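You operate a simulated robot arm through the tools that you are given. There is no shell and no other tool. Be economical: measure what you need, move in short steps, check, and stop when the job is done.

Carry out the task below with a simulated robot arm. There is one attempt and no reset: what you move stays moved.

JOB
Set each tally slider to the runs printed on the used film of its colour.
Fine: green lies on the warming plate, blue on a rest, brown in the brown-label drawer; shut the drawer again. Where these are worked on the way, their far stop is far enough and under half their travel is too little: brown-label drawer.

The check looks at the end state, three seconds after you hand in, the way a careful person would. Anything else that was tipped, shoved, dropped, spilled or broken makes it a failure.

ROBOT AND FRAMES
A 6-joint arm with a two-finger parallel gripper on a trunk, on a base that drives. Base frame: it is fixed to the floor where the robot stands at the start and does not move with it; the origin is under the middle of the robot, x ahead of it, y to its left, z up. Units: mm, degrees, N and s.
With the tool pointing down near the work surface it reaches from about 300 to 700 mm from the robot's upright axis, wherever it stands. Its first joint turns from -166.0 to 166.0 degrees. Places, roughly: blue tally slider [600, -1100, 1000]; brown tally slider [600, -1100, 900]; brown-label drawer [700, 0, 500]; green tally slider [600, -1100, 1100]; grey cloth pad [250, -1250, 750]; orange roller [500, -1250, 750]; purple brush (6x6x6 cm) [-2000, -200, 800]; round steel block [250, -1250, 750]; teal sponge [-1750, -250, 750]; teal-knob round block [-2000, -250, 750]; warming dial [400, -1200, 800]; warming switch [300, -1100, 800]. Payload 4.1 kg.
The TCP is the grasp point between the finger pads, 23 mm short of the fingertips. In the tool frame z runs along the fingers and y along their closing line. The gripper opens to 94 mm. The fingers are 38 mm wide and 10 mm thick; the gripper's body (54 by 96 mm) begins 39 mm behind the TCP.
Orientation is that of the tool frame in the base frame, as [roll, pitch, yaw] about the fixed x, y, z axes, in that order (R = Rz(yaw) Ry(pitch) Rx(roll)). With the fingers straight down and closing along the base's y, the tool's x points along the base's -x, its y along +y and its z along -z.

CONTROLS
- The arm moves only by the tool drive_tool. Its argument "increments" is a list of rows, each an object of numbers (a shift or turn left out is 0, a gripper value left out holds the last): "ax", "ay", "az": the turn, a rotation vector about the tool's x, y, z in degrees; "x", "y", "z": the shift along the tool's x, y, z in mm; "jaw": the gripper command, from -1 (fully open) to 1 (shut), values between in proportion. In form: [{"ax": .., "ay": .., "az": .., "x": .., "y": .., "z": .., "jaw": ..}, ...]. A call has 1 to 8 rows; each row shifts and turns the commanded pose from where the row before left it, along the tool's axes as they then stand. Each row takes 0.2 s and may step no farther than 50 mm and 8.6 degrees from the row before; otherwise, or with a gripper value out of range, the whole call is refused. A pose out of reach is approached as far as the arm can. The call stops where the force on the tool passes 40 N (or 10 N more than at its start, if that is more) or the arm is blocked; 0.2 s more then pass. Each finger travels about 45 mm/s and halts on what it meets, pressing with about 32 N; the grip force reading is that of the motor and also rises with nothing between the fingers. The clock runs only during rows and for 0.2 s after the last one: add rows that do not move to give the fingers time. It gives the time, the measured TCP pose, the force on the tool (base axes), the opening and the grip force at its end, in the units of the frame above (readings bear some noise), with the torque about the TCP (base axes, N m) and any sound that the robot's microphone picked up.
- Cameras (640 x 400 px; columns grow to the right, rows downward): "scene" is now at [12.9, 153.9, 1298.1]; the picture's right is [-0.17, -0.99, 0.00], its down [-0.80, 0.14, -0.58] and it looks along [0.58, -0.10, -0.81] (base axes); focal length 252 px, centre (320, 200). "wrist" rides on the gripper at [86, 16, -75] in the tool frame; the picture's right is [-0.18, 0.98, 0.00], its down [-0.58, -0.11, -0.81] and it looks along [-0.79, -0.15, 0.59] (tool axes); focal length 243 px, centre (320, 200).
- grab_frame(camera): a new picture of that camera. It takes no simulated time.
- move_column(by): slides the trunk up (or, below 0, down) by that many mm; the arm and the scene camera ride with it, the base frame stays. It gives what a move gives, with no picture.
- roll_base(legs): drives the robot by 1 to 6 legs, each [ahead, turn to the left] in mm and degrees, along the robot's own axes; the way and the turn of a leg run together, so that a leg with both is an arc; at most 1500 mm and 180 degrees a leg. The arm and the cameras ride along, it lands a little off, and it stops where it bumps. It gives what a move gives.
- aim_head(pan, tilt): turns the head with the scene camera to pan (to the left, within 155 degrees either way) and tilt (down, from -29 to 69), counted from straight ahead of the robot. It gives what a move gives.
- point_at(camera, pixels): for up to 12 pixels [column, row] of the newest picture of that camera ("zoom" is the newest enlarged one), the place [x, y, z] in the base frame of the surface seen there, good to about 3 mm. It takes no simulated time.
- inspect(camera, box): a new picture of the part [left, top, right, bottom] of that camera's present view, enlarged. It takes no simulated time.
- close_job(): hands the job in; it is judged then, once.

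Keep the steps short. Do not move on a guess: measure, check each grasp and each placing, and mend mistakes. In all there are 80 turns and 48 pictures (those below and enlarged ones count). Leave the gripper open and the arm clear of the work at the hand-in unless told otherwise, and finish with a single line.

The tools are called after "Call:" by a JSON object that holds its "op" and its "data". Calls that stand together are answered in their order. drive_tool: Moves the arm, as the interface text tells. Its arguments: {"type":"object","properties":{"increments":{"type":"array"}},"required":["increments"]} The other tools are called the same way: move_column (by) slides the trunk up or down; roll_base (legs) drives the base; aim_head (pan, tilt) turns the head that bears the scene camera; grab_frame (camera) takes a picture; point_at (camera, pixels) gives the place of the surface under pixels of a picture; inspect (camera, box) takes an enlarged picture of a part of a camera's view; close_job () hands the job in.

At the start:

```text
t: 0.0
eef_pos: [495.3, 26.9, 818.8]
ee_rot: [-179.9, 0.0, 180.0]
ft_force: [-0.3, 0.3, -0.1]
wrist_torque: [-0.01, 0.0, -0.02]
finger_gap: 94.2
gripper_force: 0.0
trunk travel left (down, up): [-275.0, 315.0]
robot x, y, heading: [3.1, 2.3, 0.0]
head pan, tilt: [-9.6, 54.3]
```

scene: 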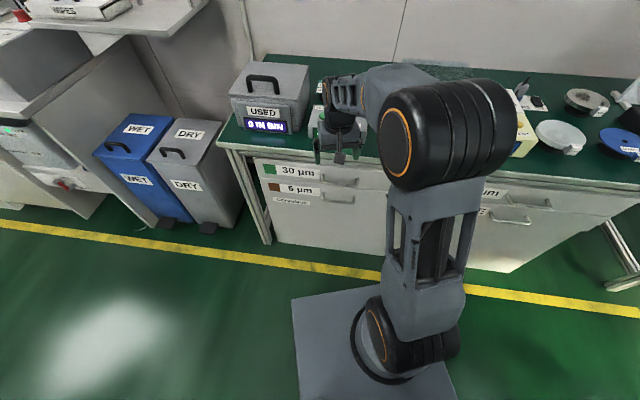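
wrist: 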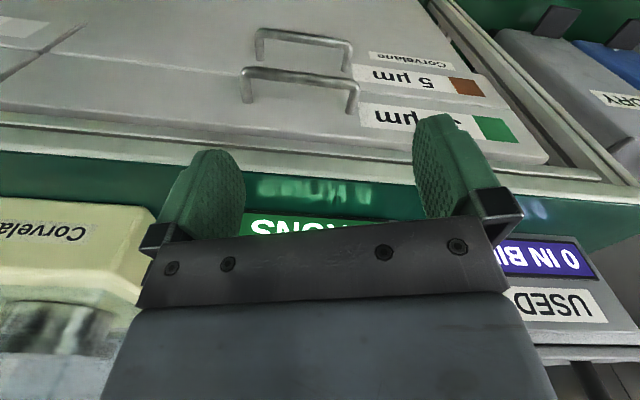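

I see the bench ahead with drawers (green 30 µm, brown 5 µm) and a USED bin at left. I'll look right, toward the tally sliders at about (600,-1100).

Call:
{"op": "aim_head", "data": {"pan": -62, "tilt": 25}}

Call:
{"op": "grab_frame", "data": {"camera": "scene"}}

```text
t: 1.2
eef_pos: [495.2, 27.4, 818.6]
ee_rot: [-180.0, -0.1, 180.0]
ft_force: [0.1, 0.4, 0.4]
wrist_torque: [0.03, -0.03, 0.01]
finger_gap: 94.0
gripper_force: 0.0
trunk travel left (down, up): [-275.0, 315.0]
robot x, y, heading: [-1.0, 0.1, 0.0]
head pan, tilt: [-62.0, 25.0]
```

```text
45 pictures are left
```

scene: 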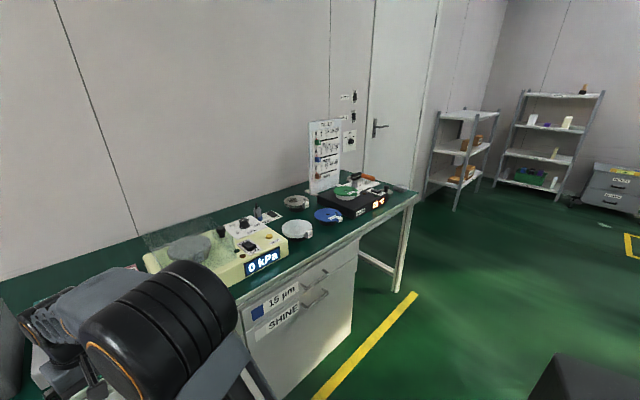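

The tally board stands at about (325,155), the green disc on the warming plate at (345,192), the blue disc at (328,215). I'll enlarge this region and measure.

Call:
{"op": "inspect", "data": {"camera": "scene", "box": [270, 110, 430, 240]}}

Call:
{"op": "point_at", "data": {"camera": "scene", "pixels": [[317, 140], [318, 158], [318, 172], [345, 192], [328, 215], [297, 228], [296, 202], [330, 190], [385, 207], [350, 213]]}}

```text
3.08 times, centred on (350, 175) of scene
```

zoom: 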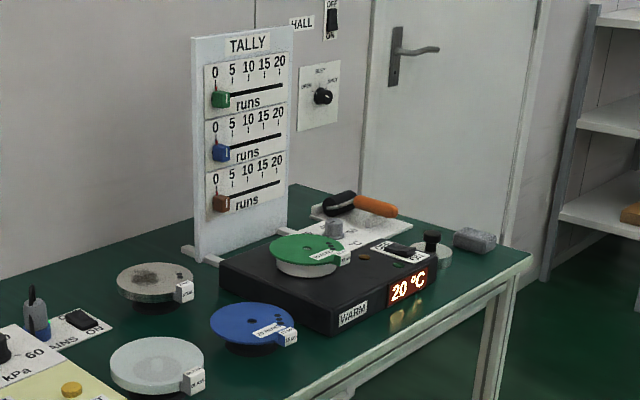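

```text
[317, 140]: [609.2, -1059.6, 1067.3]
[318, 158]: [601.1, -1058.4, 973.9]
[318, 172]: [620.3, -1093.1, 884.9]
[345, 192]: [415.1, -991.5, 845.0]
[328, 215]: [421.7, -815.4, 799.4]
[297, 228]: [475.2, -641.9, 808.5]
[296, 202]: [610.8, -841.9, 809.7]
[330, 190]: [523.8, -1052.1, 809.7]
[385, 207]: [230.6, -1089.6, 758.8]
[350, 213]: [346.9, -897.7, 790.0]
```

Small tags carry print on each disc. I need the bench edge line for driving; I'll measure points on it and the cabinet.

Call:
{"op": "grab_frame", "data": {"camera": "scene"}}

Call:
{"op": "point_at", "data": {"camera": "scene", "pixels": [[416, 196], [380, 217], [340, 244], [290, 276], [240, 303], [345, 335], [300, 388], [395, 285], [365, 355], [270, 312], [560, 375], [470, 300]]}}

```text
43 pictures are left
```

scene: 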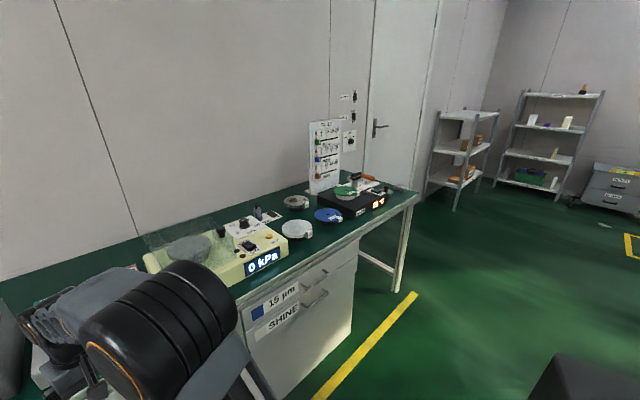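

```text
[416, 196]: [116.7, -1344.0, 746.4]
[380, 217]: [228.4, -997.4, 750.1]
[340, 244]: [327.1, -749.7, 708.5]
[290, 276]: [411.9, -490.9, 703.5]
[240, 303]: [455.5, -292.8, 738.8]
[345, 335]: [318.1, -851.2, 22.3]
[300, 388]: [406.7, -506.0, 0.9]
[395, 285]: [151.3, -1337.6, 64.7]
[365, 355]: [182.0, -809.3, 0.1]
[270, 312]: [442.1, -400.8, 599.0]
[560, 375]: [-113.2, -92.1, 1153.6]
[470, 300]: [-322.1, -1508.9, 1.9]
```

Bench edge line runs 18° skewed. The brown drawer is in front of me now, so do it first: look at it.

Call:
{"op": "aim_head", "data": {"pan": 5, "tilt": 50}}

Call:
{"op": "grab_frame", "data": {"camera": "scene"}}

```text
t: 2.6
eef_pos: [495.0, 27.1, 818.7]
ee_rot: [180.0, 0.0, -179.9]
ft_force: [-0.1, -0.2, -0.7]
wrist_torque: [0.0, 0.0, -0.04]
finger_gap: 94.3
gripper_force: 0.1
trunk travel left (down, up): [-275.0, 315.0]
robot x, y, heading: [0.5, 1.3, -0.2]
head pan, tilt: [5.0, 50.0]
```

```text
42 pictures are left
```

scene: 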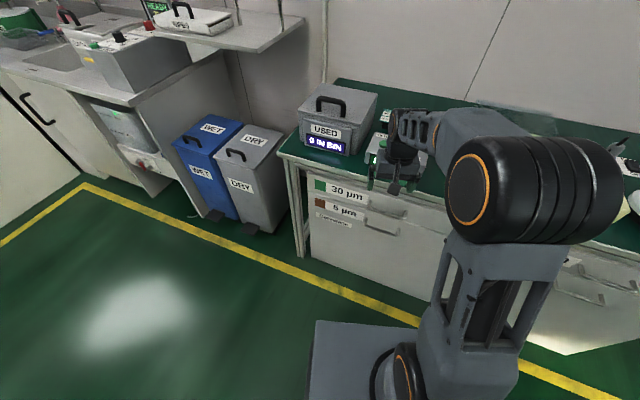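

Call:
{"op": "inspect", "data": {"camera": "scene", "box": [290, 160, 430, 260]}}

```text
4.00 times, centred on (360, 210) of scene
```

zoom: 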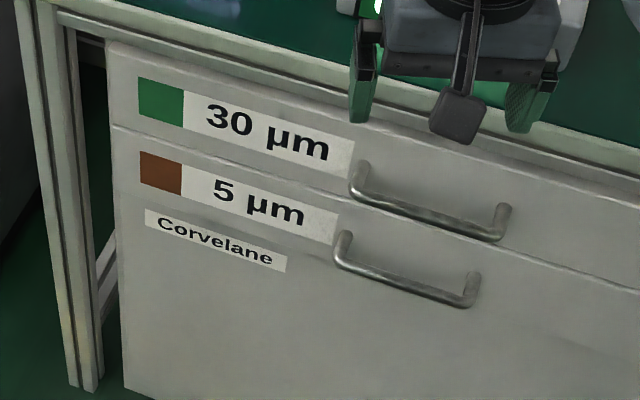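

Call:
{"op": "point_at", "data": {"camera": "zoom", "pixels": [[340, 262], [400, 285], [460, 301], [410, 210], [160, 175], [300, 220], [420, 225], [560, 265], [200, 330], [355, 195], [490, 236], [440, 320]]}}

```text
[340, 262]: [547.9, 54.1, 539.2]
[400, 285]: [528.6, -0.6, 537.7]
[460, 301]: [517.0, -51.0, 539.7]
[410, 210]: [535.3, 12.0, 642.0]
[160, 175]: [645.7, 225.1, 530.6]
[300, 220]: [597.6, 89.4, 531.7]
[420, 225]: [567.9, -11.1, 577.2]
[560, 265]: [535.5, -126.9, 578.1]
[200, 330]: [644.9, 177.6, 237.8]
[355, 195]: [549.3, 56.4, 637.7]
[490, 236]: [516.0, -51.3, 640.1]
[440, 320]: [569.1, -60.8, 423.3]
```

Lower (brown) handle bar centre ≈ (532,2,539), face normal ≈ -18°. I back off 150 mm, turn square to the bench, then lower the trunk.

Call:
{"op": "roll_base", "data": {"legs": [[-150, 0], [0, -18]]}}

Call:
{"op": "move_column", "data": {"by": -270}}

```text
t: 5.0
eef_pos: [330.7, -126.1, 820.2]
ee_rot: [180.0, 0.0, 162.3]
ft_force: [1.4, 0.1, 0.8]
wrist_torque: [-0.04, 0.0, -0.04]
finger_gap: 93.9
gripper_force: 0.0
trunk travel left (down, up): [-275.0, 315.0]
robot x, y, heading: [-147.2, 1.9, -17.7]
head pan, tilt: [5.0, 50.0]
```

```text
t: 7.7
eef_pos: [331.3, -125.5, 548.6]
ee_rot: [-179.9, 0.1, 162.3]
ft_force: [-0.9, -1.3, 0.4]
wrist_torque: [-0.02, 0.0, 0.05]
finger_gap: 94.1
gripper_force: 0.0
trunk travel left (down, up): [-5.0, 585.0]
robot x, y, heading: [-149.4, -1.0, -17.5]
head pan, tilt: [5.0, 50.0]
```

TCP is now well clear in front of the drawer. I turn the tool to point at the face with fingers closing vertically (120° about one axis), in two calls.

Call:
{"op": "drive_tool", "data": {"increments": [{"ax": -4.62, "ay": -4.62, "az": 4.62, "jaw": -0.2}, {"ax": -4.62, "ay": -4.62, "az": 4.62}, {"ax": -4.62, "ay": -4.62, "az": 4.62}, {"ax": -4.62, "ay": -4.62, "az": 4.62}, {"ax": -4.62, "ay": -4.62, "az": 4.62}, {"ax": -4.62, "ay": -4.62, "az": 4.62}, {"ax": -4.62, "ay": -4.62, "az": 4.62}, {"ax": -4.62, "ay": -4.62, "az": 4.62}]}}

Call:
{"op": "drive_tool", "data": {"increments": [{"ax": -4.62, "ay": -4.62, "az": 4.62}, {"ax": -4.62, "ay": -4.62, "az": 4.62}, {"ax": -4.62, "ay": -4.62, "az": 4.62}, {"ax": -4.62, "ay": -4.62, "az": 4.62}, {"ax": -4.62, "ay": -4.62, "az": 4.62}, {"ax": -4.62, "ay": -4.62, "az": 4.62}, {"ax": -4.62, "ay": -4.62, "az": 4.62}]}}

```text
t: 9.5
eef_pos: [330.3, -125.5, 548.3]
ee_rot: [131.6, 19.4, 113.8]
ft_force: [0.8, -0.1, 0.3]
wrist_torque: [0.01, -0.02, 0.03]
finger_gap: 56.3
gripper_force: 0.1
trunk travel left (down, up): [-5.0, 585.0]
robot x, y, heading: [-147.8, 0.4, -17.4]
head pan, tilt: [5.0, 50.0]
```

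```text
t: 11.1
eef_pos: [293.1, -207.1, 559.2]
ee_rot: [90.0, 0.1, 73.0]
ft_force: [-0.4, -0.4, 0.1]
wrist_torque: [-0.01, -0.02, 0.02]
finger_gap: 56.3
gripper_force: 0.0
out of reach, approached as far as the arm can: row 5, 6, 7
trunk travel left (down, up): [-5.0, 585.0]
robot x, y, heading: [-148.0, -1.6, -17.3]
head pan, tilt: [5.0, 50.0]
```

Orientation is right; the spot was too near the robot. Move left 180 and forward 70 to a pre-grasp in front of the lower handle.

Call:
{"op": "drive_tool", "data": {"increments": [{"x": 40, "z": 15}, {"x": 40, "z": 15}, {"x": 40, "z": 15}, {"x": 40, "z": 15}, {"x": 20, "z": 10, "y": -9}]}}

Call:
{"op": "grab_frame", "data": {"camera": "scene"}}

```text
t: 12.3
eef_pos: [298.4, -212.9, 552.6]
ee_rot: [90.0, 0.1, 72.8]
ft_force: [-0.4, -0.3, 0.3]
wrist_torque: [-0.01, -0.01, 0.01]
finger_gap: 56.6
gripper_force: 0.2
out of reach, approached as far as the arm can: row 1, 2, 3, 4, 5
trunk travel left (down, up): [-5.0, 585.0]
robot x, y, heading: [-150.2, 2.7, -17.4]
head pan, tilt: [5.0, 50.0]
```

```text
40 pictures are left
```

scene: 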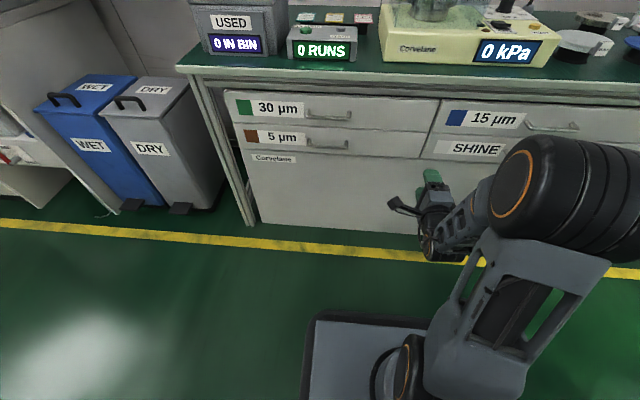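

The arm is held by a joint limit in this roll. I roll the wrist back the other way (az negative), keeping the same commanded position, and watch whether it becomes reachable.

Call:
{"op": "drive_tool", "data": {"increments": [{"az": -8.5}, {"az": -8.5}, {"az": -8.5}, {"az": -8.5}, {"az": -8.5}, {"az": -8.5}, {"az": -8.5}, {"az": -8.5}]}}

```text
t: 14.1
eef_pos: [297.9, -214.0, 553.1]
ee_rot: [90.0, 68.2, 72.6]
ft_force: [-0.3, -0.5, 0.2]
wrist_torque: [0.01, 0.01, 0.05]
finger_gap: 56.5
gripper_force: 0.1
trunk travel left (down, up): [-5.0, 585.0]
robot x, y, heading: [-151.1, -1.0, -17.3]
head pan, tilt: [5.0, 50.0]
```

It appears the command snaps to where the arm is. Now try moving left and finish the roll.

Call:
{"op": "drive_tool", "data": {"increments": [{"az": -8.5}, {"az": -8.5}, {"az": -5}, {"y": 40}, {"y": 40}]}}

```text
t: 15.3
eef_pos: [294.7, -204.3, 586.3]
ee_rot: [107.7, 89.1, 90.9]
ft_force: [0.6, -0.4, 0.1]
wrist_torque: [-0.02, 0.03, -0.03]
finger_gap: 56.4
gripper_force: 0.1
out of reach, approached as far as the arm can: row 4, 5
trunk travel left (down, up): [-5.0, 585.0]
robot x, y, heading: [-148.9, -1.5, -17.7]
head pan, tilt: [5.0, 50.0]
```

Try extending forward first, to flatten the forearm, then left.

Call:
{"op": "drive_tool", "data": {"increments": [{"z": 35}, {"z": 35}, {"y": 30}, {"y": 30}]}}

Call:
{"op": "grab_frame", "data": {"camera": "scene"}}

```text
t: 16.3
eef_pos: [345.9, -233.7, 589.8]
ee_rot: [-91.6, 89.8, -108.5]
ft_force: [0.2, 0.0, 0.8]
wrist_torque: [0.01, -0.01, 0.03]
finger_gap: 56.5
gripper_force: 0.1
out of reach, approached as far as the arm can: row 1, 2, 3, 4
trunk travel left (down, up): [-5.0, 585.0]
robot x, y, heading: [-150.7, 5.5, -17.6]
head pan, tilt: [5.0, 50.0]
```

```text
39 pictures are left
```

scene: 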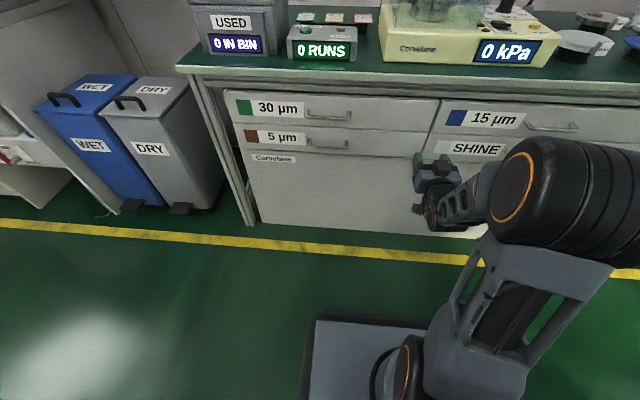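

Moving left is blocked by a wrist limit, while positions ahead-right are fine. So I shift the whole robot about 340 mm to the left by reversing on a diagonal, then coming back square.

Call:
{"op": "roll_base", "data": {"legs": [[0, -45], [-490, 0], [0, 45], [330, 0]]}}

Call:
{"op": "grab_frame", "data": {"camera": "scene"}}

```text
t: 25.1
eef_pos: [435.6, 101.2, 589.6]
ee_rot: [-95.7, 89.7, -113.0]
ft_force: [-0.5, 0.1, 0.3]
wrist_torque: [-0.05, -0.01, 0.0]
finger_gap: 56.6
gripper_force: 0.2
trunk travel left (down, up): [-5.0, 585.0]
robot x, y, heading: [-56.6, 334.0, -17.6]
head pan, tilt: [5.0, 50.0]
```

```text
38 pictures are left
```

scene: 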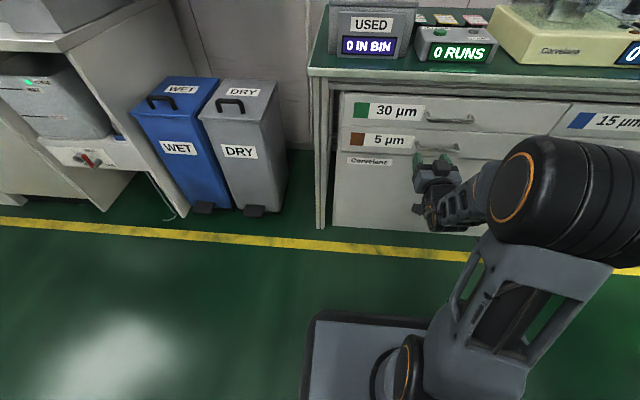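

Robot now well placed. Move right 67, down 50, then roll the wrist +90 so the fingers close vertically.

Call:
{"op": "drive_tool", "data": {"increments": [{"y": -40, "x": 10}, {"y": -27, "x": 40}, {"az": 8.5}, {"az": 8.5}, {"az": 8.5}, {"az": 8.5}, {"az": 8.5}, {"az": 8.5}]}}

Call:
{"op": "drive_tool", "data": {"increments": [{"az": 8.5}, {"az": 8.5}, {"az": 8.5}, {"az": 8.5}, {"az": 5}]}}

```text
t: 26.9
eef_pos: [418.2, 37.1, 538.5]
ee_rot: [90.0, 39.1, 72.7]
ft_force: [0.0, 0.2, 0.1]
wrist_torque: [0.0, 0.04, -0.02]
finger_gap: 56.4
gripper_force: 0.0
trunk travel left (down, up): [-5.0, 585.0]
robot x, y, heading: [-56.6, 334.6, -17.9]
head pan, tilt: [5.0, 50.0]
```

```text
t: 28.1
eef_pos: [415.7, 35.8, 540.1]
ee_rot: [90.0, 0.1, 72.8]
ft_force: [-0.1, -0.3, 0.4]
wrist_torque: [0.05, -0.01, -0.01]
finger_gap: 56.5
gripper_force: 0.1
trunk travel left (down, up): [-5.0, 585.0]
robot x, y, heading: [-56.1, 335.3, -17.9]
head pan, tilt: [5.0, 50.0]
```

Orientation is now horizontal with vertical closing. I check the handle position against the fingers in an enlarged view.

Call:
{"op": "inspect", "data": {"camera": "scene", "box": [330, 90, 510, 230]}}

```text
2.86 times, centred on (420, 160) of scene
```

zoom: 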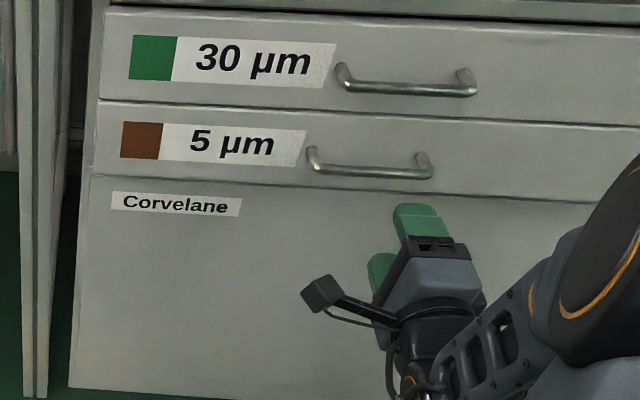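

Call:
{"op": "point_at", "data": {"camera": "zoom", "pixels": [[318, 166], [342, 170], [370, 173], [400, 176], [422, 176], [420, 215], [250, 130], [265, 170], [520, 160], [400, 90]]}}

```text
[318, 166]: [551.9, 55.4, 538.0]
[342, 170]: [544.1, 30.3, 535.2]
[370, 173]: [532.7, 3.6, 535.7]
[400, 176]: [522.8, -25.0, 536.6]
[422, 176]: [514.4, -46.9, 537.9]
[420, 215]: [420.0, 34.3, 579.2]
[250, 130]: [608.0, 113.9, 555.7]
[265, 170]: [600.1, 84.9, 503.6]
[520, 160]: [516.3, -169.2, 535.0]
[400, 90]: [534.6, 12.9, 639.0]
```

Bar centre ≈ (534,4,536); TCP needs +117 mm forward, 5 mm down. Advance.

Call:
{"op": "drive_tool", "data": {"increments": [{"z": 40, "y": -5, "x": 4}, {"z": 40}, {"z": 37}]}}

```text
t: 28.9
eef_pos: [530.6, 6.3, 534.2]
ee_rot: [90.0, 0.3, 72.8]
ft_force: [0.4, 0.9, -0.4]
wrist_torque: [0.02, 0.08, 0.02]
finger_gap: 56.6
gripper_force: 0.1
trunk travel left (down, up): [-5.0, 585.0]
robot x, y, heading: [-61.1, 337.2, -17.8]
head pan, tilt: [5.0, 50.0]
```

Reached with no contact. Close on the bar.

Call:
{"op": "drive_tool", "data": {"increments": [{"jaw": 1}, {}, {}, {}, {}, {}]}}

```text
t: 30.3
eef_pos: [530.0, 5.9, 534.1]
ee_rot: [90.0, 0.2, 72.8]
ft_force: [0.4, 1.8, 1.0]
wrist_torque: [1.48, -0.42, 0.08]
finger_gap: 12.2
gripper_force: 44.9
trunk travel left (down, up): [-5.0, 585.0]
robot x, y, heading: [-55.8, 332.4, -17.8]
head pan, tilt: [5.0, 50.0]
```

Gripped at 12 mm. Pull by reversing the base 200 mm.

Call:
{"op": "roll_base", "data": {"legs": [[-200, 0]]}}

Call:
{"op": "aim_head", "data": {"pan": -10, "tilt": 45}}

Call:
{"op": "grab_frame", "data": {"camera": "scene"}}

```text
t: 31.9
eef_pos: [340.5, 67.3, 533.6]
ee_rot: [90.0, 0.3, 72.8]
ft_force: [2.9, 8.4, -0.5]
wrist_torque: [1.58, -0.54, -0.09]
finger_gap: 12.1
gripper_force: 45.0
trunk travel left (down, up): [-5.0, 585.0]
robot x, y, heading: [-244.4, 398.0, -17.8]
head pan, tilt: [5.0, 50.0]
```

```text
t: 32.7
eef_pos: [340.2, 66.2, 534.0]
ee_rot: [89.9, 0.2, 72.8]
ft_force: [-0.3, 1.4, 1.1]
wrist_torque: [1.44, -0.5, -0.03]
finger_gap: 11.5
gripper_force: 45.3
trunk travel left (down, up): [-5.0, 585.0]
robot x, y, heading: [-245.4, 396.6, -17.9]
head pan, tilt: [-10.0, 45.0]
```

```text
36 pictures are left
```

scene: 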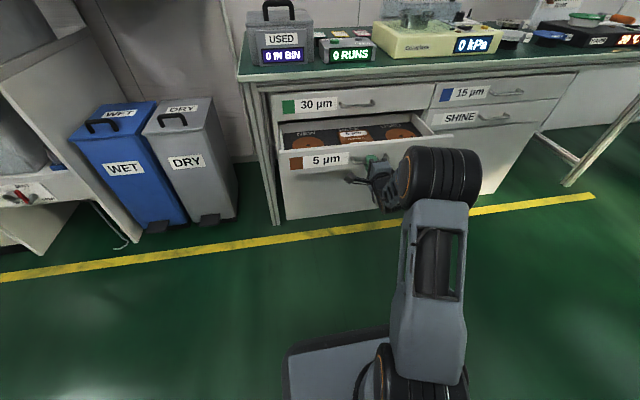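

The drawer is open with brown films inside. Enlarge it.

Call:
{"op": "inspect", "data": {"camera": "scene", "box": [275, 110, 435, 180]}}

```text
4.00 times, centred on (355, 145) of scene
```

zoom: 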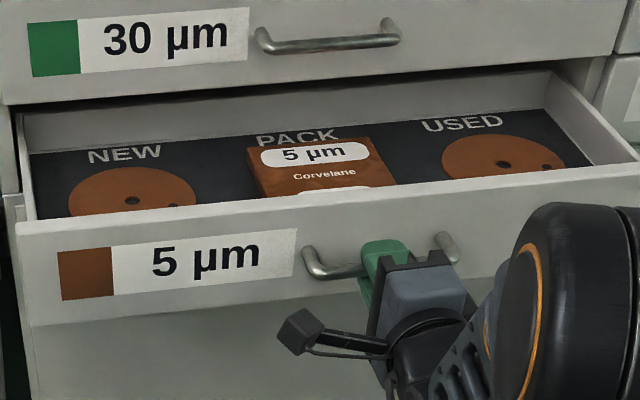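

The front wall hides the near parts of the films. Pull 80 mm more, release, back off, then raise the trunk to see in.

Call:
{"op": "roll_base", "data": {"legs": [[-80, 0]]}}

Call:
{"op": "drive_tool", "data": {"increments": [{"jaw": -0.2}, {}, {}, {}]}}

```text
t: 33.8
eef_pos: [271.7, 90.6, 533.9]
ee_rot: [90.0, 0.2, 72.9]
ft_force: [-0.2, -1.4, -2.0]
wrist_torque: [0.47, -0.12, 0.22]
finger_gap: 11.7
gripper_force: 45.6
trunk travel left (down, up): [-5.0, 585.0]
robot x, y, heading: [-314.0, 421.7, -17.8]
head pan, tilt: [-10.0, 45.0]
stopped in leg 1: the force on the tool passed its limit at 102 N (the readings are from after the stop); the commanded pose is now the measured one
```

```text
t: 34.8
eef_pos: [273.1, 91.2, 533.0]
ee_rot: [90.1, 0.2, 72.9]
ft_force: [0.2, 0.1, 0.0]
wrist_torque: [0.01, -0.01, -0.03]
finger_gap: 56.4
gripper_force: 0.1
trunk travel left (down, up): [-5.0, 585.0]
robot x, y, heading: [-316.4, 416.5, -17.8]
head pan, tilt: [-10.0, 45.0]
```

Drawer hit its far stop. Back off 120 mm, raise the trunk, look in.

Call:
{"op": "roll_base", "data": {"legs": [[-120, 0]]}}

Call:
{"op": "move_column", "data": {"by": 350}}

Call:
{"op": "aim_head", "data": {"pan": -5, "tilt": 55}}

Call:
{"op": "grab_frame", "data": {"camera": "scene"}}

```text
t: 36.1
eef_pos: [157.2, 127.1, 535.5]
ee_rot: [89.9, 0.1, 73.0]
ft_force: [0.4, 0.4, 0.4]
wrist_torque: [0.02, -0.01, 0.0]
finger_gap: 56.3
gripper_force: 0.0
trunk travel left (down, up): [-5.0, 585.0]
robot x, y, heading: [-429.8, 457.5, -17.9]
head pan, tilt: [-10.0, 45.0]
```

```text
t: 39.5
eef_pos: [158.3, 127.4, 884.3]
ee_rot: [90.0, 0.1, 72.9]
ft_force: [-0.3, 0.2, 0.6]
wrist_torque: [0.02, 0.0, -0.02]
finger_gap: 56.5
gripper_force: 0.0
trunk travel left (down, up): [-355.0, 235.0]
robot x, y, heading: [-435.0, 452.6, -17.7]
head pan, tilt: [-10.0, 45.0]
```

```text
t: 40.2
eef_pos: [157.3, 127.0, 884.9]
ee_rot: [90.0, 0.1, 72.8]
ft_force: [-0.6, 0.2, -0.2]
wrist_torque: [-0.02, -0.02, -0.01]
finger_gap: 56.4
gripper_force: 0.1
trunk travel left (down, up): [-355.0, 235.0]
robot x, y, heading: [-429.2, 451.8, -17.5]
head pan, tilt: [-5.0, 55.0]
```

```text
34 pictures are left
```

scene: 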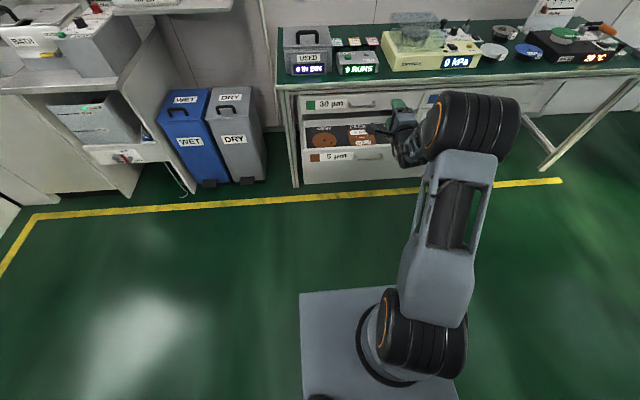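

The USED film hides behind the gripper at (400,130). Swing the arm right 200 mm.

Call:
{"op": "drive_tool", "data": {"increments": [{"x": -45}, {"x": -45}, {"x": -45}, {"x": -45}, {"x": -45}]}}

Call:
{"op": "inspect", "data": {"camera": "scene", "box": [295, 85, 455, 185]}}

```text
t: 41.4
eef_pos: [91.7, -88.7, 885.7]
ee_rot: [89.9, 0.3, 72.9]
ft_force: [0.3, 0.1, 1.0]
wrist_torque: [-0.01, 0.03, 0.01]
finger_gap: 56.3
gripper_force: 0.1
trunk travel left (down, up): [-355.0, 235.0]
robot x, y, heading: [-428.8, 455.7, -17.7]
head pan, tilt: [-5.0, 55.0]
```

```text
4.00 times, centred on (375, 135) of scene
```

zoom: 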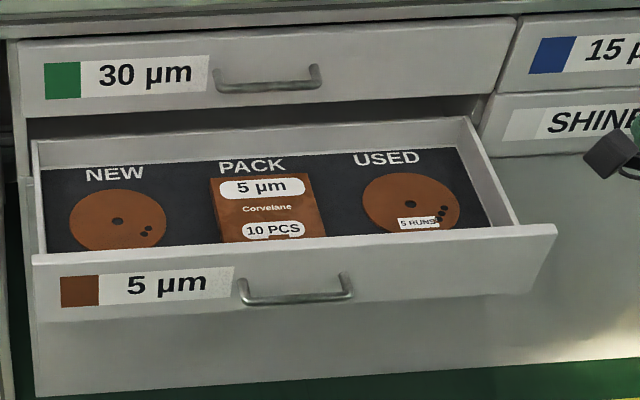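

Used brown film shows a small "5 RUNS" print. I enlarge it more to be sure.

Call:
{"op": "inspect", "data": {"camera": "scene", "box": [384, 126, 416, 146]}}

```text
16.00 times, centred on (400, 136) of scene
```

zoom: 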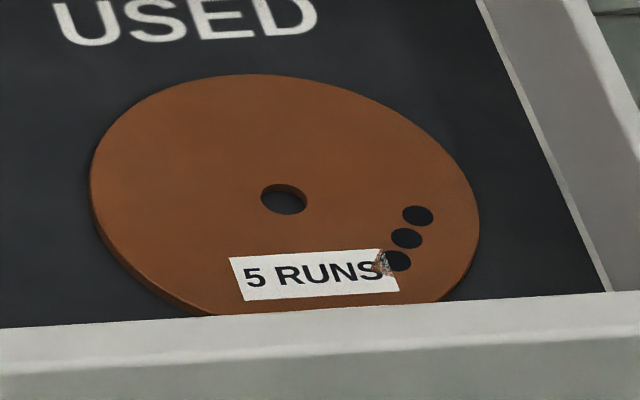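

Brown = 5 runs. The zoom is sharp, so I try green (565,33) and blue (525,50) from here.

Call:
{"op": "inspect", "data": {"camera": "scene", "box": [510, 20, 590, 65]}}

```text
8.00 times, centred on (550, 42) of scene
```

zoom: 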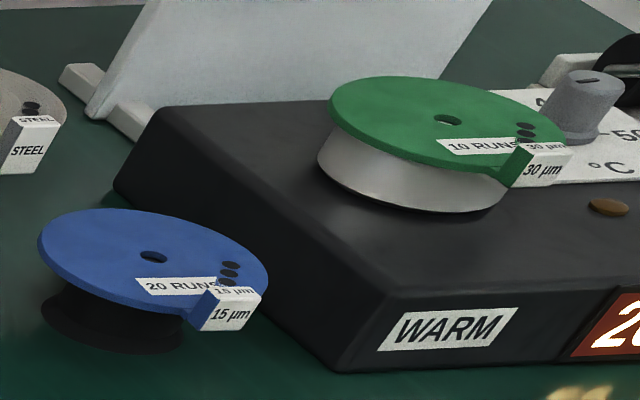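

Green reads 10 runs, blue 20 runs. Now return the arm to its old line, lower it, to close the drawer.

Call:
{"op": "drive_tool", "data": {"increments": [{"x": 45}, {"x": 45}, {"x": 45}, {"x": 45}, {"x": 45}]}}

Call:
{"op": "move_column", "data": {"by": -350}}

Call:
{"op": "roll_base", "data": {"legs": [[60, 0]]}}

Call:
{"op": "inspect", "data": {"camera": "scene", "box": [280, 60, 520, 210]}}

```text
t: 42.6
eef_pos: [157.9, 126.2, 885.5]
ee_rot: [90.1, 0.2, 72.9]
ft_force: [-0.6, -0.4, -0.4]
wrist_torque: [-0.01, -0.01, 0.0]
finger_gap: 56.4
gripper_force: 0.1
trunk travel left (down, up): [-355.0, 235.0]
robot x, y, heading: [-435.2, 455.1, -18.0]
head pan, tilt: [-5.0, 55.0]
```

```text
t: 46.0
eef_pos: [158.1, 126.5, 535.6]
ee_rot: [90.0, 0.2, 72.9]
ft_force: [0.6, -0.6, 0.3]
wrist_torque: [-0.01, 0.03, 0.0]
finger_gap: 56.1
gripper_force: 0.2
trunk travel left (down, up): [-5.0, 585.0]
robot x, y, heading: [-429.0, 454.7, -17.9]
head pan, tilt: [-5.0, 55.0]
```

```text
t: 47.0
eef_pos: [215.3, 107.8, 534.8]
ee_rot: [90.0, 0.2, 73.0]
ft_force: [0.3, -0.2, 0.6]
wrist_torque: [0.01, 0.01, 0.04]
finger_gap: 56.5
gripper_force: 0.1
trunk travel left (down, up): [-5.0, 585.0]
robot x, y, heading: [-374.9, 439.1, -18.0]
head pan, tilt: [-5.0, 55.0]
```

```text
2.67 times, centred on (400, 135) of scene
```

zoom: 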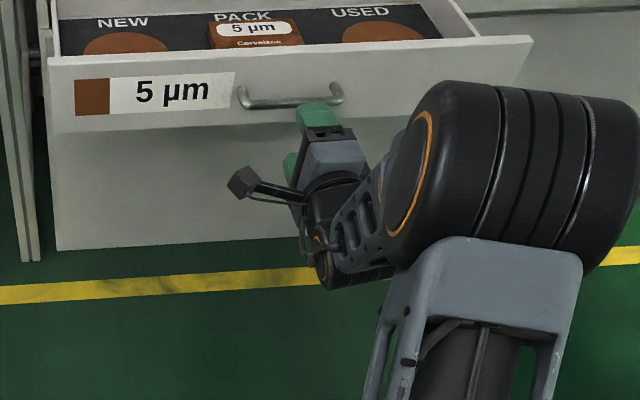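

Aligned with the handle between the fingers. Drive forward 60 then 260 to push the drawer in.

Call:
{"op": "roll_base", "data": {"legs": [[60, 0], [255, 0]]}}

```text
t: 49.4
eef_pos: [514.8, 12.0, 535.6]
ee_rot: [90.1, 0.2, 72.9]
ft_force: [-0.4, 0.3, -0.1]
wrist_torque: [-0.01, 0.03, 0.04]
finger_gap: 56.6
gripper_force: 0.0
trunk travel left (down, up): [-5.0, 585.0]
robot x, y, heading: [-77.1, 341.7, -17.6]
head pan, tilt: [-5.0, 55.0]
```

Now finish with the arm in short steps until it meets the stop.

Call:
{"op": "drive_tool", "data": {"increments": [{"z": 15}, {"z": 10}, {"z": 6}, {"z": 4}, {"z": 3}, {"z": 3}, {"z": 3}]}}

Call:
{"op": "inspect", "data": {"camera": "scene", "box": [300, 60, 500, 200]}}

```text
t: 50.5
eef_pos: [546.8, 1.6, 535.5]
ee_rot: [90.1, 0.3, 73.0]
ft_force: [-15.1, 9.3, 2.8]
wrist_torque: [-0.32, -0.55, -0.2]
finger_gap: 58.0
gripper_force: 1.6
trunk travel left (down, up): [-5.0, 585.0]
robot x, y, heading: [-74.7, 341.9, -17.8]
head pan, tilt: [-5.0, 55.0]
stopped in row 5: the force on the tool passed its limit at 47 N (the readings are from after the stop); the commanded pose is now the measured one
```

```text
2.86 times, centred on (400, 130) of scene
```

zoom: 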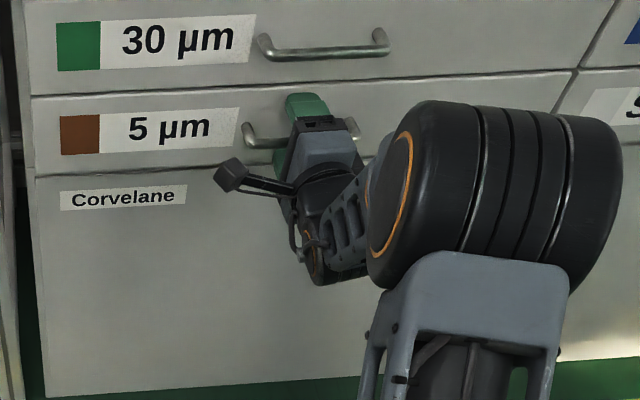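

Drawer is shut flush. Withdraw straight back with the arm, then reverse the base, raise the trunk and look.

Call:
{"op": "drive_tool", "data": {"increments": [{"z": -25}, {"z": -40}, {"z": -20}]}}

Call:
{"op": "roll_base", "data": {"legs": [[-300, 0]]}}

Call:
{"op": "move_column", "data": {"by": 420}}

Call:
{"op": "grab_frame", "data": {"camera": "scene"}}

```text
t: 51.4
eef_pos: [464.6, 25.2, 534.4]
ee_rot: [90.2, 0.3, 72.9]
ft_force: [-0.2, 0.5, 0.8]
wrist_torque: [-0.01, -0.02, 0.01]
finger_gap: 56.5
gripper_force: 0.3
trunk travel left (down, up): [-5.0, 585.0]
robot x, y, heading: [-79.8, 338.2, -17.7]
head pan, tilt: [-5.0, 55.0]
```

```text
t: 53.4
eef_pos: [183.0, 117.8, 533.6]
ee_rot: [90.3, 0.1, 73.0]
ft_force: [-0.3, -0.2, 0.8]
wrist_torque: [0.02, 0.01, 0.0]
finger_gap: 56.7
gripper_force: 0.0
trunk travel left (down, up): [-5.0, 585.0]
robot x, y, heading: [-357.9, 433.2, -17.5]
head pan, tilt: [-5.0, 55.0]
```

```text
refused: 420 is not a number from -400 to 400
```

```text
28 pictures are left
```

scene: 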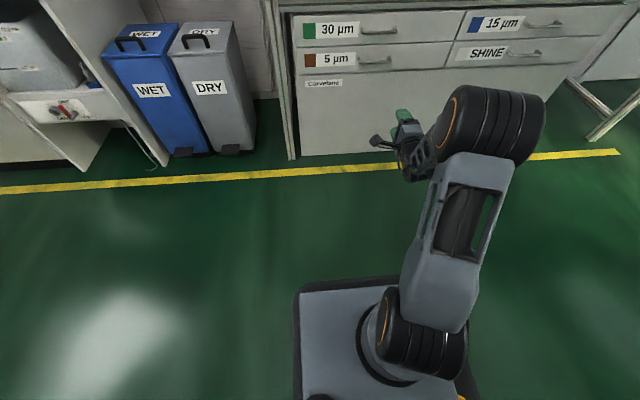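

Drawer is flush. Measure the base's front edge and left side.

Call:
{"op": "point_at", "data": {"camera": "scene", "pixels": [[340, 286], [300, 330], [303, 300], [400, 282], [505, 60], [580, 80]]}}

Call:
{"op": "move_column", "data": {"by": 390}}

```text
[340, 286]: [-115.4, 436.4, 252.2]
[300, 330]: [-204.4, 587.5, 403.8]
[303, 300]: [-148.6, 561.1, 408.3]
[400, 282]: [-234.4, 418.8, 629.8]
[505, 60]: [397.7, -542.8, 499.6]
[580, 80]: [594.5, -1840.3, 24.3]
```

```text
t: 57.1
eef_pos: [181.6, 118.1, 923.1]
ee_rot: [90.3, 0.1, 73.1]
ft_force: [-0.5, -1.0, -0.3]
wrist_torque: [-0.04, 0.01, -0.02]
finger_gap: 56.4
gripper_force: 0.0
trunk travel left (down, up): [-395.0, 195.0]
robot x, y, heading: [-358.5, 429.8, -17.6]
head pan, tilt: [-5.0, 55.0]
```

Base front is ~240 mm ahead of the axis. Raise 150 more for clearance and drive to in front of the tally board.

Call:
{"op": "move_column", "data": {"by": 150}}

Call:
{"op": "roll_base", "data": {"legs": [[0, -61.2], [1189, 0], [0, 61.2]]}}

Call:
{"op": "aim_head", "data": {"pan": -10, "tilt": 35}}

Call:
{"op": "grab_frame", "data": {"camera": "scene"}}

```text
t: 58.9
eef_pos: [182.8, 118.9, 1074.4]
ee_rot: [90.2, 0.1, 73.0]
ft_force: [-0.2, -0.1, 0.2]
wrist_torque: [-0.03, 0.0, -0.01]
finger_gap: 56.4
gripper_force: 0.0
trunk travel left (down, up): [-545.0, 45.0]
robot x, y, heading: [-360.4, 431.5, -17.8]
head pan, tilt: [-5.0, 55.0]
```

```text
t: 70.4
eef_pos: [403.0, -1058.8, 1073.7]
ee_rot: [90.2, 0.1, 72.9]
ft_force: [0.5, -0.4, -0.5]
wrist_torque: [-0.05, 0.04, -0.01]
finger_gap: 56.2
gripper_force: 0.0
trunk travel left (down, up): [-545.0, 45.0]
robot x, y, heading: [-139.5, -742.2, -17.9]
head pan, tilt: [-5.0, 55.0]
```

```text
t: 71.2
eef_pos: [403.5, -1058.9, 1074.9]
ee_rot: [90.3, 0.3, 72.8]
ft_force: [0.1, 0.5, 0.0]
wrist_torque: [0.0, 0.02, -0.01]
finger_gap: 56.5
gripper_force: 0.1
trunk travel left (down, up): [-545.0, 45.0]
robot x, y, heading: [-138.6, -738.8, -18.0]
head pan, tilt: [-10.0, 35.0]
```

```text
27 pictures are left
```

scene: 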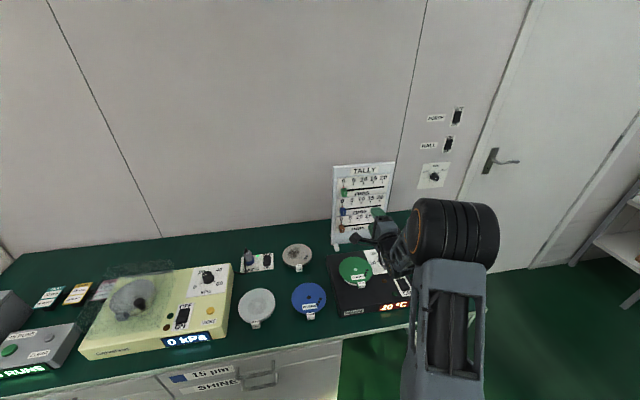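

Enlarge the board and also the films' labels in one view.

Call:
{"op": "inspect", "data": {"camera": "scene", "box": [320, 155, 410, 255]}}

```text
4.00 times, centred on (365, 205) of scene
```

zoom: 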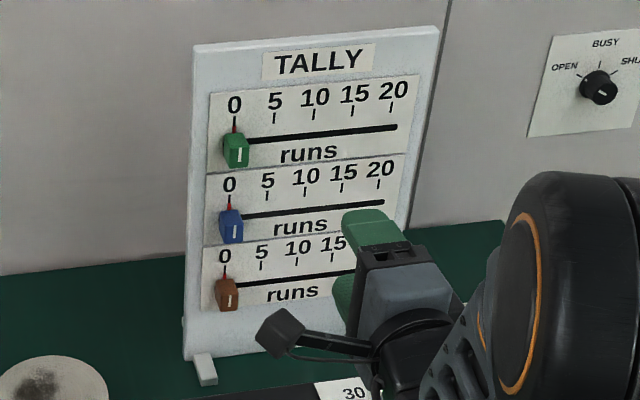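

Call:
{"op": "point_at", "data": {"camera": "zoom", "pixels": [[240, 155], [233, 142], [270, 138], [310, 133], [395, 127], [232, 232], [378, 203], [228, 296], [340, 273], [415, 100], [200, 330], [375, 230]]}}

```text
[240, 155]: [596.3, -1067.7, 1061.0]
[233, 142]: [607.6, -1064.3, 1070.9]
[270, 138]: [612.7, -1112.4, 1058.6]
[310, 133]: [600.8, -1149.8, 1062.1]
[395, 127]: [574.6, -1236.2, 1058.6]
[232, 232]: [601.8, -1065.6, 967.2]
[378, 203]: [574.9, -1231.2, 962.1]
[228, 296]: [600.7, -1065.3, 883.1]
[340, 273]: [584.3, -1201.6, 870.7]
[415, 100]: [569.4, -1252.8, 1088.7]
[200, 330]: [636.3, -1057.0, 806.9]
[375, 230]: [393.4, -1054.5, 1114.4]
```

Board is square to the bench; slots lie at f≈921 mm with knobs protruding ~27 mm, at z ≈1060/965/878. Roll the wrist +90 so the fingers close sideways with the camera on top.

Call:
{"op": "drive_tool", "data": {"increments": [{"az": 8.5}, {"az": 8.5}, {"az": 8.5}, {"az": 8.5}, {"az": 8.5}, {"az": 8.5}, {"az": 8.5}, {"az": 8.5}]}}

Call:
{"op": "drive_tool", "data": {"increments": [{"az": 8.5}, {"az": 8.5}, {"az": 5}]}}

Call:
{"op": "roll_base", "data": {"legs": [[80, 0]]}}

Call:
{"op": "grab_frame", "data": {"camera": "wrist"}}

```text
t: 73.0
eef_pos: [403.6, -1058.6, 1072.7]
ee_rot: [90.4, -68.0, 72.3]
ft_force: [1.0, -0.2, 0.7]
wrist_torque: [0.02, 0.03, 0.02]
finger_gap: 56.6
gripper_force: 0.2
trunk travel left (down, up): [-545.0, 45.0]
robot x, y, heading: [-139.6, -744.0, -18.0]
head pan, tilt: [-10.0, 35.0]
```

```text
t: 73.8
eef_pos: [404.5, -1058.8, 1073.5]
ee_rot: [171.3, -89.8, -8.5]
ft_force: [-0.4, -0.9, 0.6]
wrist_torque: [0.0, 0.03, -0.02]
finger_gap: 56.4
gripper_force: 0.1
trunk travel left (down, up): [-545.0, 45.0]
robot x, y, heading: [-137.3, -741.1, -18.5]
head pan, tilt: [-10.0, 35.0]
```

```text
t: 74.8
eef_pos: [478.7, -1083.0, 1073.4]
ee_rot: [145.1, -89.7, 17.8]
ft_force: [-0.6, 0.6, -0.6]
wrist_torque: [-0.01, 0.01, 0.01]
finger_gap: 56.6
gripper_force: 0.0
trunk travel left (down, up): [-545.0, 45.0]
robot x, y, heading: [-58.8, -767.3, -17.8]
head pan, tilt: [-10.0, 35.0]
```

```text
25 pictures are left
```

wrist: 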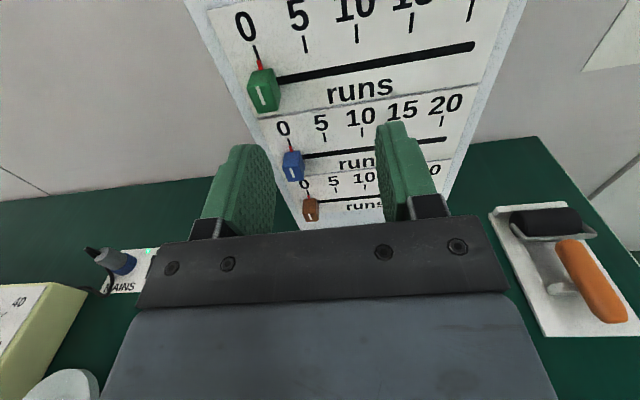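

Great view from the wrist camera. Measure knobs, pointers and ticks.

Call:
{"op": "point_at", "data": {"camera": "wrist", "pixels": [[263, 93], [258, 52], [308, 43], [357, 33], [411, 22], [471, 10], [262, 67], [274, 92], [285, 140], [441, 121], [292, 168], [311, 210]]}}

Call:
{"op": "inspect", "data": {"camera": "wrist", "box": [220, 0, 500, 230]}}

```text
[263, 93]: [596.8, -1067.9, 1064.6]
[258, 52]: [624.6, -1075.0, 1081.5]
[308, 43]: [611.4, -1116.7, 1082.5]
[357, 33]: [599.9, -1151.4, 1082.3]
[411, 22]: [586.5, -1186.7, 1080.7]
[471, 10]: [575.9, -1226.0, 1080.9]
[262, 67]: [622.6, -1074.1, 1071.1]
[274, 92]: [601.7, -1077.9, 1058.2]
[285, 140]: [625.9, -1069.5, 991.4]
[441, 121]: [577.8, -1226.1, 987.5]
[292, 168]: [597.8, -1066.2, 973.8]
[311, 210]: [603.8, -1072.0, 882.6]
```

```text
1.74 times, centred on (360, 115) of wrist
```

zoom: 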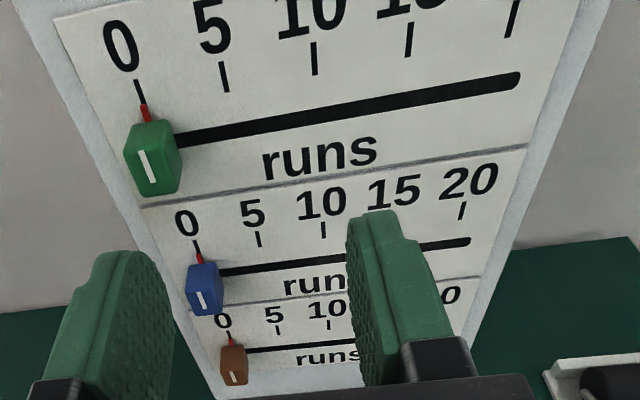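

Ticks span 159 mm for 20 runs, so 8 mm per run: green +80, blue +160, brown +40. Align with green knob (s=832, z=1060): left 51, down 13, then advance partly.

Call:
{"op": "drive_tool", "data": {"increments": [{"y": -45}, {"y": -6, "x": -13}, {"z": 40}, {"z": 20}]}}

Call:
{"op": "grab_frame", "data": {"camera": "wrist"}}

```text
t: 75.8
eef_pos: [550.2, -1060.9, 1062.1]
ee_rot: [145.8, -89.7, 17.5]
ft_force: [1.0, 0.0, 0.0]
wrist_torque: [-0.02, -0.02, 0.0]
finger_gap: 56.3
gripper_force: 0.0
out of reach, approached as far as the arm can: row 3
trunk travel left (down, up): [-545.0, 45.0]
robot x, y, heading: [-62.0, -766.9, -17.9]
head pan, tilt: [-10.0, 35.0]
```

```text
23 pictures are left
```

wrist: 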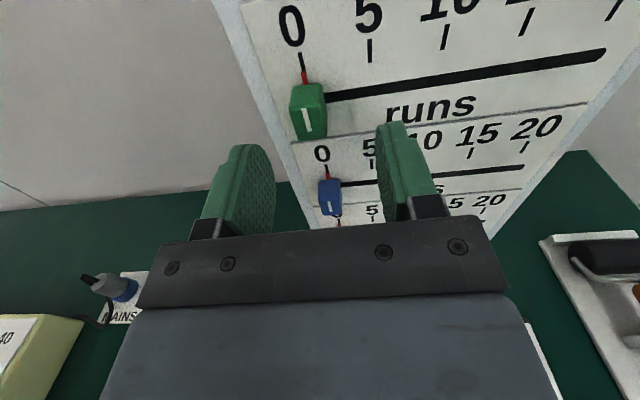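

TCP is 8 mm right of the knob and 38 short. Correct and advance.

Call:
{"op": "drive_tool", "data": {"increments": [{"y": -8}, {"z": 20}, {"z": 17}]}}

Call:
{"op": "grab_frame", "data": {"camera": "wrist"}}

```text
t: 76.7
eef_pos: [583.7, -1073.0, 1060.8]
ee_rot: [154.8, -89.6, 8.5]
ft_force: [0.4, -0.1, 0.7]
wrist_torque: [-0.02, -0.01, 0.01]
finger_gap: 56.7
gripper_force: 0.1
out of reach, approached as far as the arm can: row 1
trunk travel left (down, up): [-545.0, 45.0]
robot x, y, heading: [-61.5, -766.6, -17.8]
head pan, tilt: [-10.0, 35.0]
```

```text
22 pictures are left
```

wrist: 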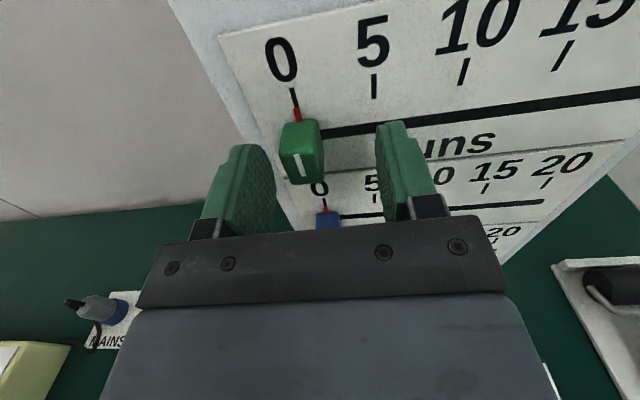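

The knob sits between the fingers. Advance 4 mm and close gently.

Call:
{"op": "drive_tool", "data": {"increments": [{"z": 4}, {"jaw": 1}, {}, {}, {}, {}, {}]}}

```text
t: 78.2
eef_pos: [586.7, -1074.9, 1061.5]
ee_rot: [152.0, -89.7, 11.4]
ft_force: [0.4, -0.3, 0.0]
wrist_torque: [0.17, -0.06, -0.34]
finger_gap: 19.0
gripper_force: 44.9
trunk travel left (down, up): [-545.0, 45.0]
robot x, y, heading: [-60.6, -766.4, -17.9]
head pan, tilt: [-10.0, 35.0]
```

Knob held (19 mm). Slide right 70 mm, then check the pointer.

Call:
{"op": "drive_tool", "data": {"increments": [{"y": 20}, {"y": 20}, {"y": 20}, {"y": 10}]}}

Call:
{"op": "inspect", "data": {"camera": "wrist", "box": [180, 0, 500, 200]}}

```text
t: 79.2
eef_pos: [565.3, -1140.4, 1060.8]
ee_rot: [128.1, -89.8, 34.7]
ft_force: [-1.2, 0.2, 2.8]
wrist_torque: [0.0, -0.67, -0.13]
finger_gap: 18.7
gripper_force: 45.2
trunk travel left (down, up): [-545.0, 45.0]
robot x, y, heading: [-62.9, -767.8, -18.2]
head pan, tilt: [-10.0, 35.0]
```

```text
2.00 times, centred on (340, 100) of wrist
```

zoom: 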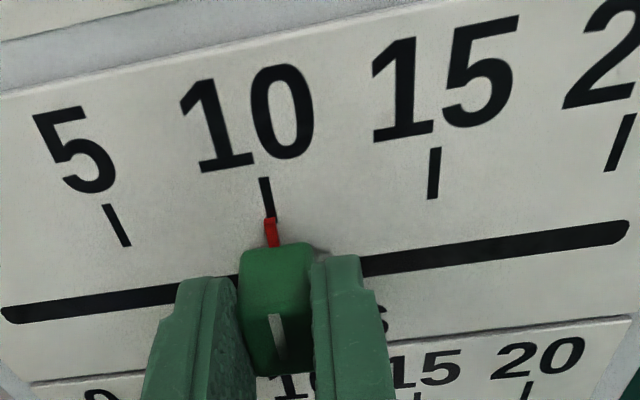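

Pointer sits on the 10 mark. Release, check, and withdraw 70 mm.

Call:
{"op": "drive_tool", "data": {"increments": [{"jaw": -0.2}, {}, {}, {"z": -30}, {"z": -40}]}}

Call:
{"op": "inspect", "data": {"camera": "wrist", "box": [180, 0, 500, 230]}}

```text
t: 80.5
eef_pos: [500.1, -1119.1, 1062.4]
ee_rot: [134.1, -89.8, 28.8]
ft_force: [-0.3, 0.3, 0.1]
wrist_torque: [0.03, 0.01, 0.0]
finger_gap: 56.6
gripper_force: 0.1
trunk travel left (down, up): [-545.0, 45.0]
robot x, y, heading: [-61.0, -770.3, -17.8]
head pan, tilt: [-10.0, 35.0]
```

```text
1.74 times, centred on (340, 115) of wrist
```

zoom: 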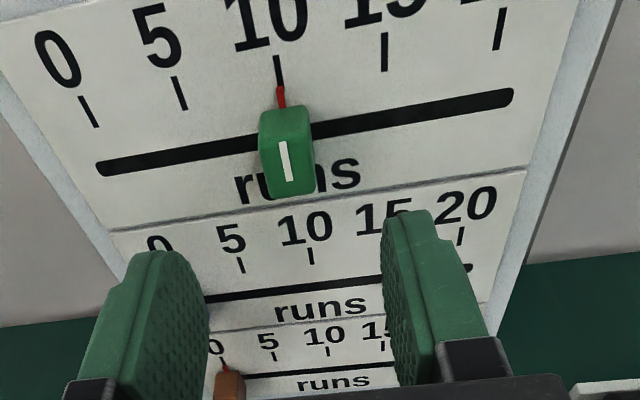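

Green is on 10. Lower the trunk 97 mm to the blue level and move left 73 mm.

Call:
{"op": "move_column", "data": {"by": -97}}

Call:
{"op": "drive_tool", "data": {"increments": [{"y": -25}, {"y": -25}, {"y": -23}]}}

Call:
{"op": "grab_frame", "data": {"camera": "wrist"}}

```text
t: 81.8
eef_pos: [501.2, -1119.6, 964.6]
ee_rot: [138.8, -89.7, 24.0]
ft_force: [-0.7, 0.1, 0.2]
wrist_torque: [0.01, 0.02, 0.0]
finger_gap: 56.5
gripper_force: 0.1
trunk travel left (down, up): [-448.0, 142.0]
robot x, y, heading: [-62.6, -765.1, -18.2]
head pan, tilt: [-10.0, 35.0]
```

```text
t: 82.6
eef_pos: [522.4, -1050.9, 964.5]
ee_rot: [147.7, -89.7, 15.5]
ft_force: [0.5, 0.8, -0.1]
wrist_torque: [-0.02, -0.03, -0.03]
finger_gap: 56.5
gripper_force: 0.1
trunk travel left (down, up): [-448.0, 142.0]
robot x, y, heading: [-60.2, -768.3, -18.1]
head pan, tilt: [-10.0, 35.0]
```

```text
19 pictures are left
```

wrist: 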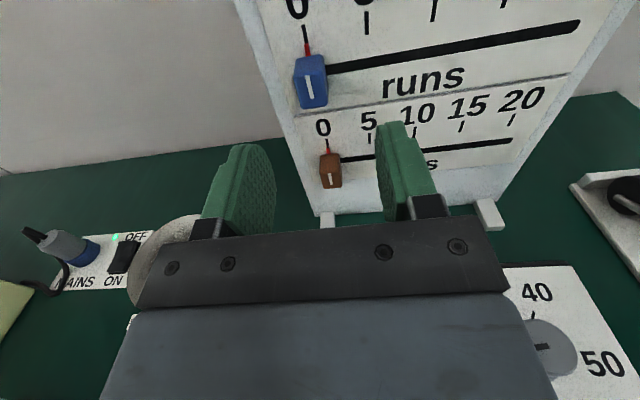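

Aligned as for green. Advance 69 mm and close.

Call:
{"op": "drive_tool", "data": {"increments": [{"z": 30}, {"z": 25}, {"z": 14}, {"jaw": 1}, {}, {}, {}, {}]}}

```text
t: 84.4
eef_pos: [586.9, -1073.9, 965.1]
ee_rot: [153.5, -89.7, 9.8]
ft_force: [1.6, 0.3, -0.3]
wrist_torque: [0.19, -0.08, -0.31]
finger_gap: 19.0
gripper_force: 45.2
out of reach, approached as far as the arm can: row 1
trunk travel left (down, up): [-448.0, 142.0]
robot x, y, heading: [-59.8, -766.3, -18.0]
head pan, tilt: [-10.0, 35.0]
```

Knob held. Slide right 140 mm, then check.

Call:
{"op": "drive_tool", "data": {"increments": [{"y": 25}, {"y": 25}, {"y": 25}, {"y": 25}, {"y": 25}, {"y": 15}]}}

Call:
{"op": "inspect", "data": {"camera": "wrist", "box": [180, 0, 500, 200]}}

```text
t: 85.8
eef_pos: [543.6, -1208.9, 966.1]
ee_rot: [154.9, -89.8, 7.7]
ft_force: [-17.2, 6.4, -3.2]
wrist_torque: [0.21, 0.07, -0.16]
finger_gap: 19.0
gripper_force: 44.8
trunk travel left (down, up): [-448.0, 142.0]
robot x, y, heading: [-61.6, -767.7, -17.9]
head pan, tilt: [-10.0, 35.0]
```

```text
2.00 times, centred on (340, 100) of wrist
```

zoom: 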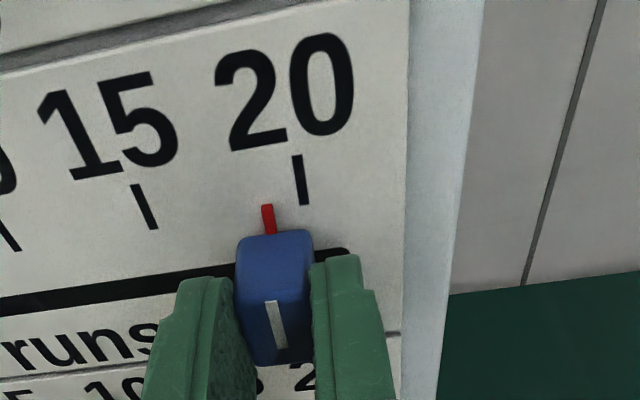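

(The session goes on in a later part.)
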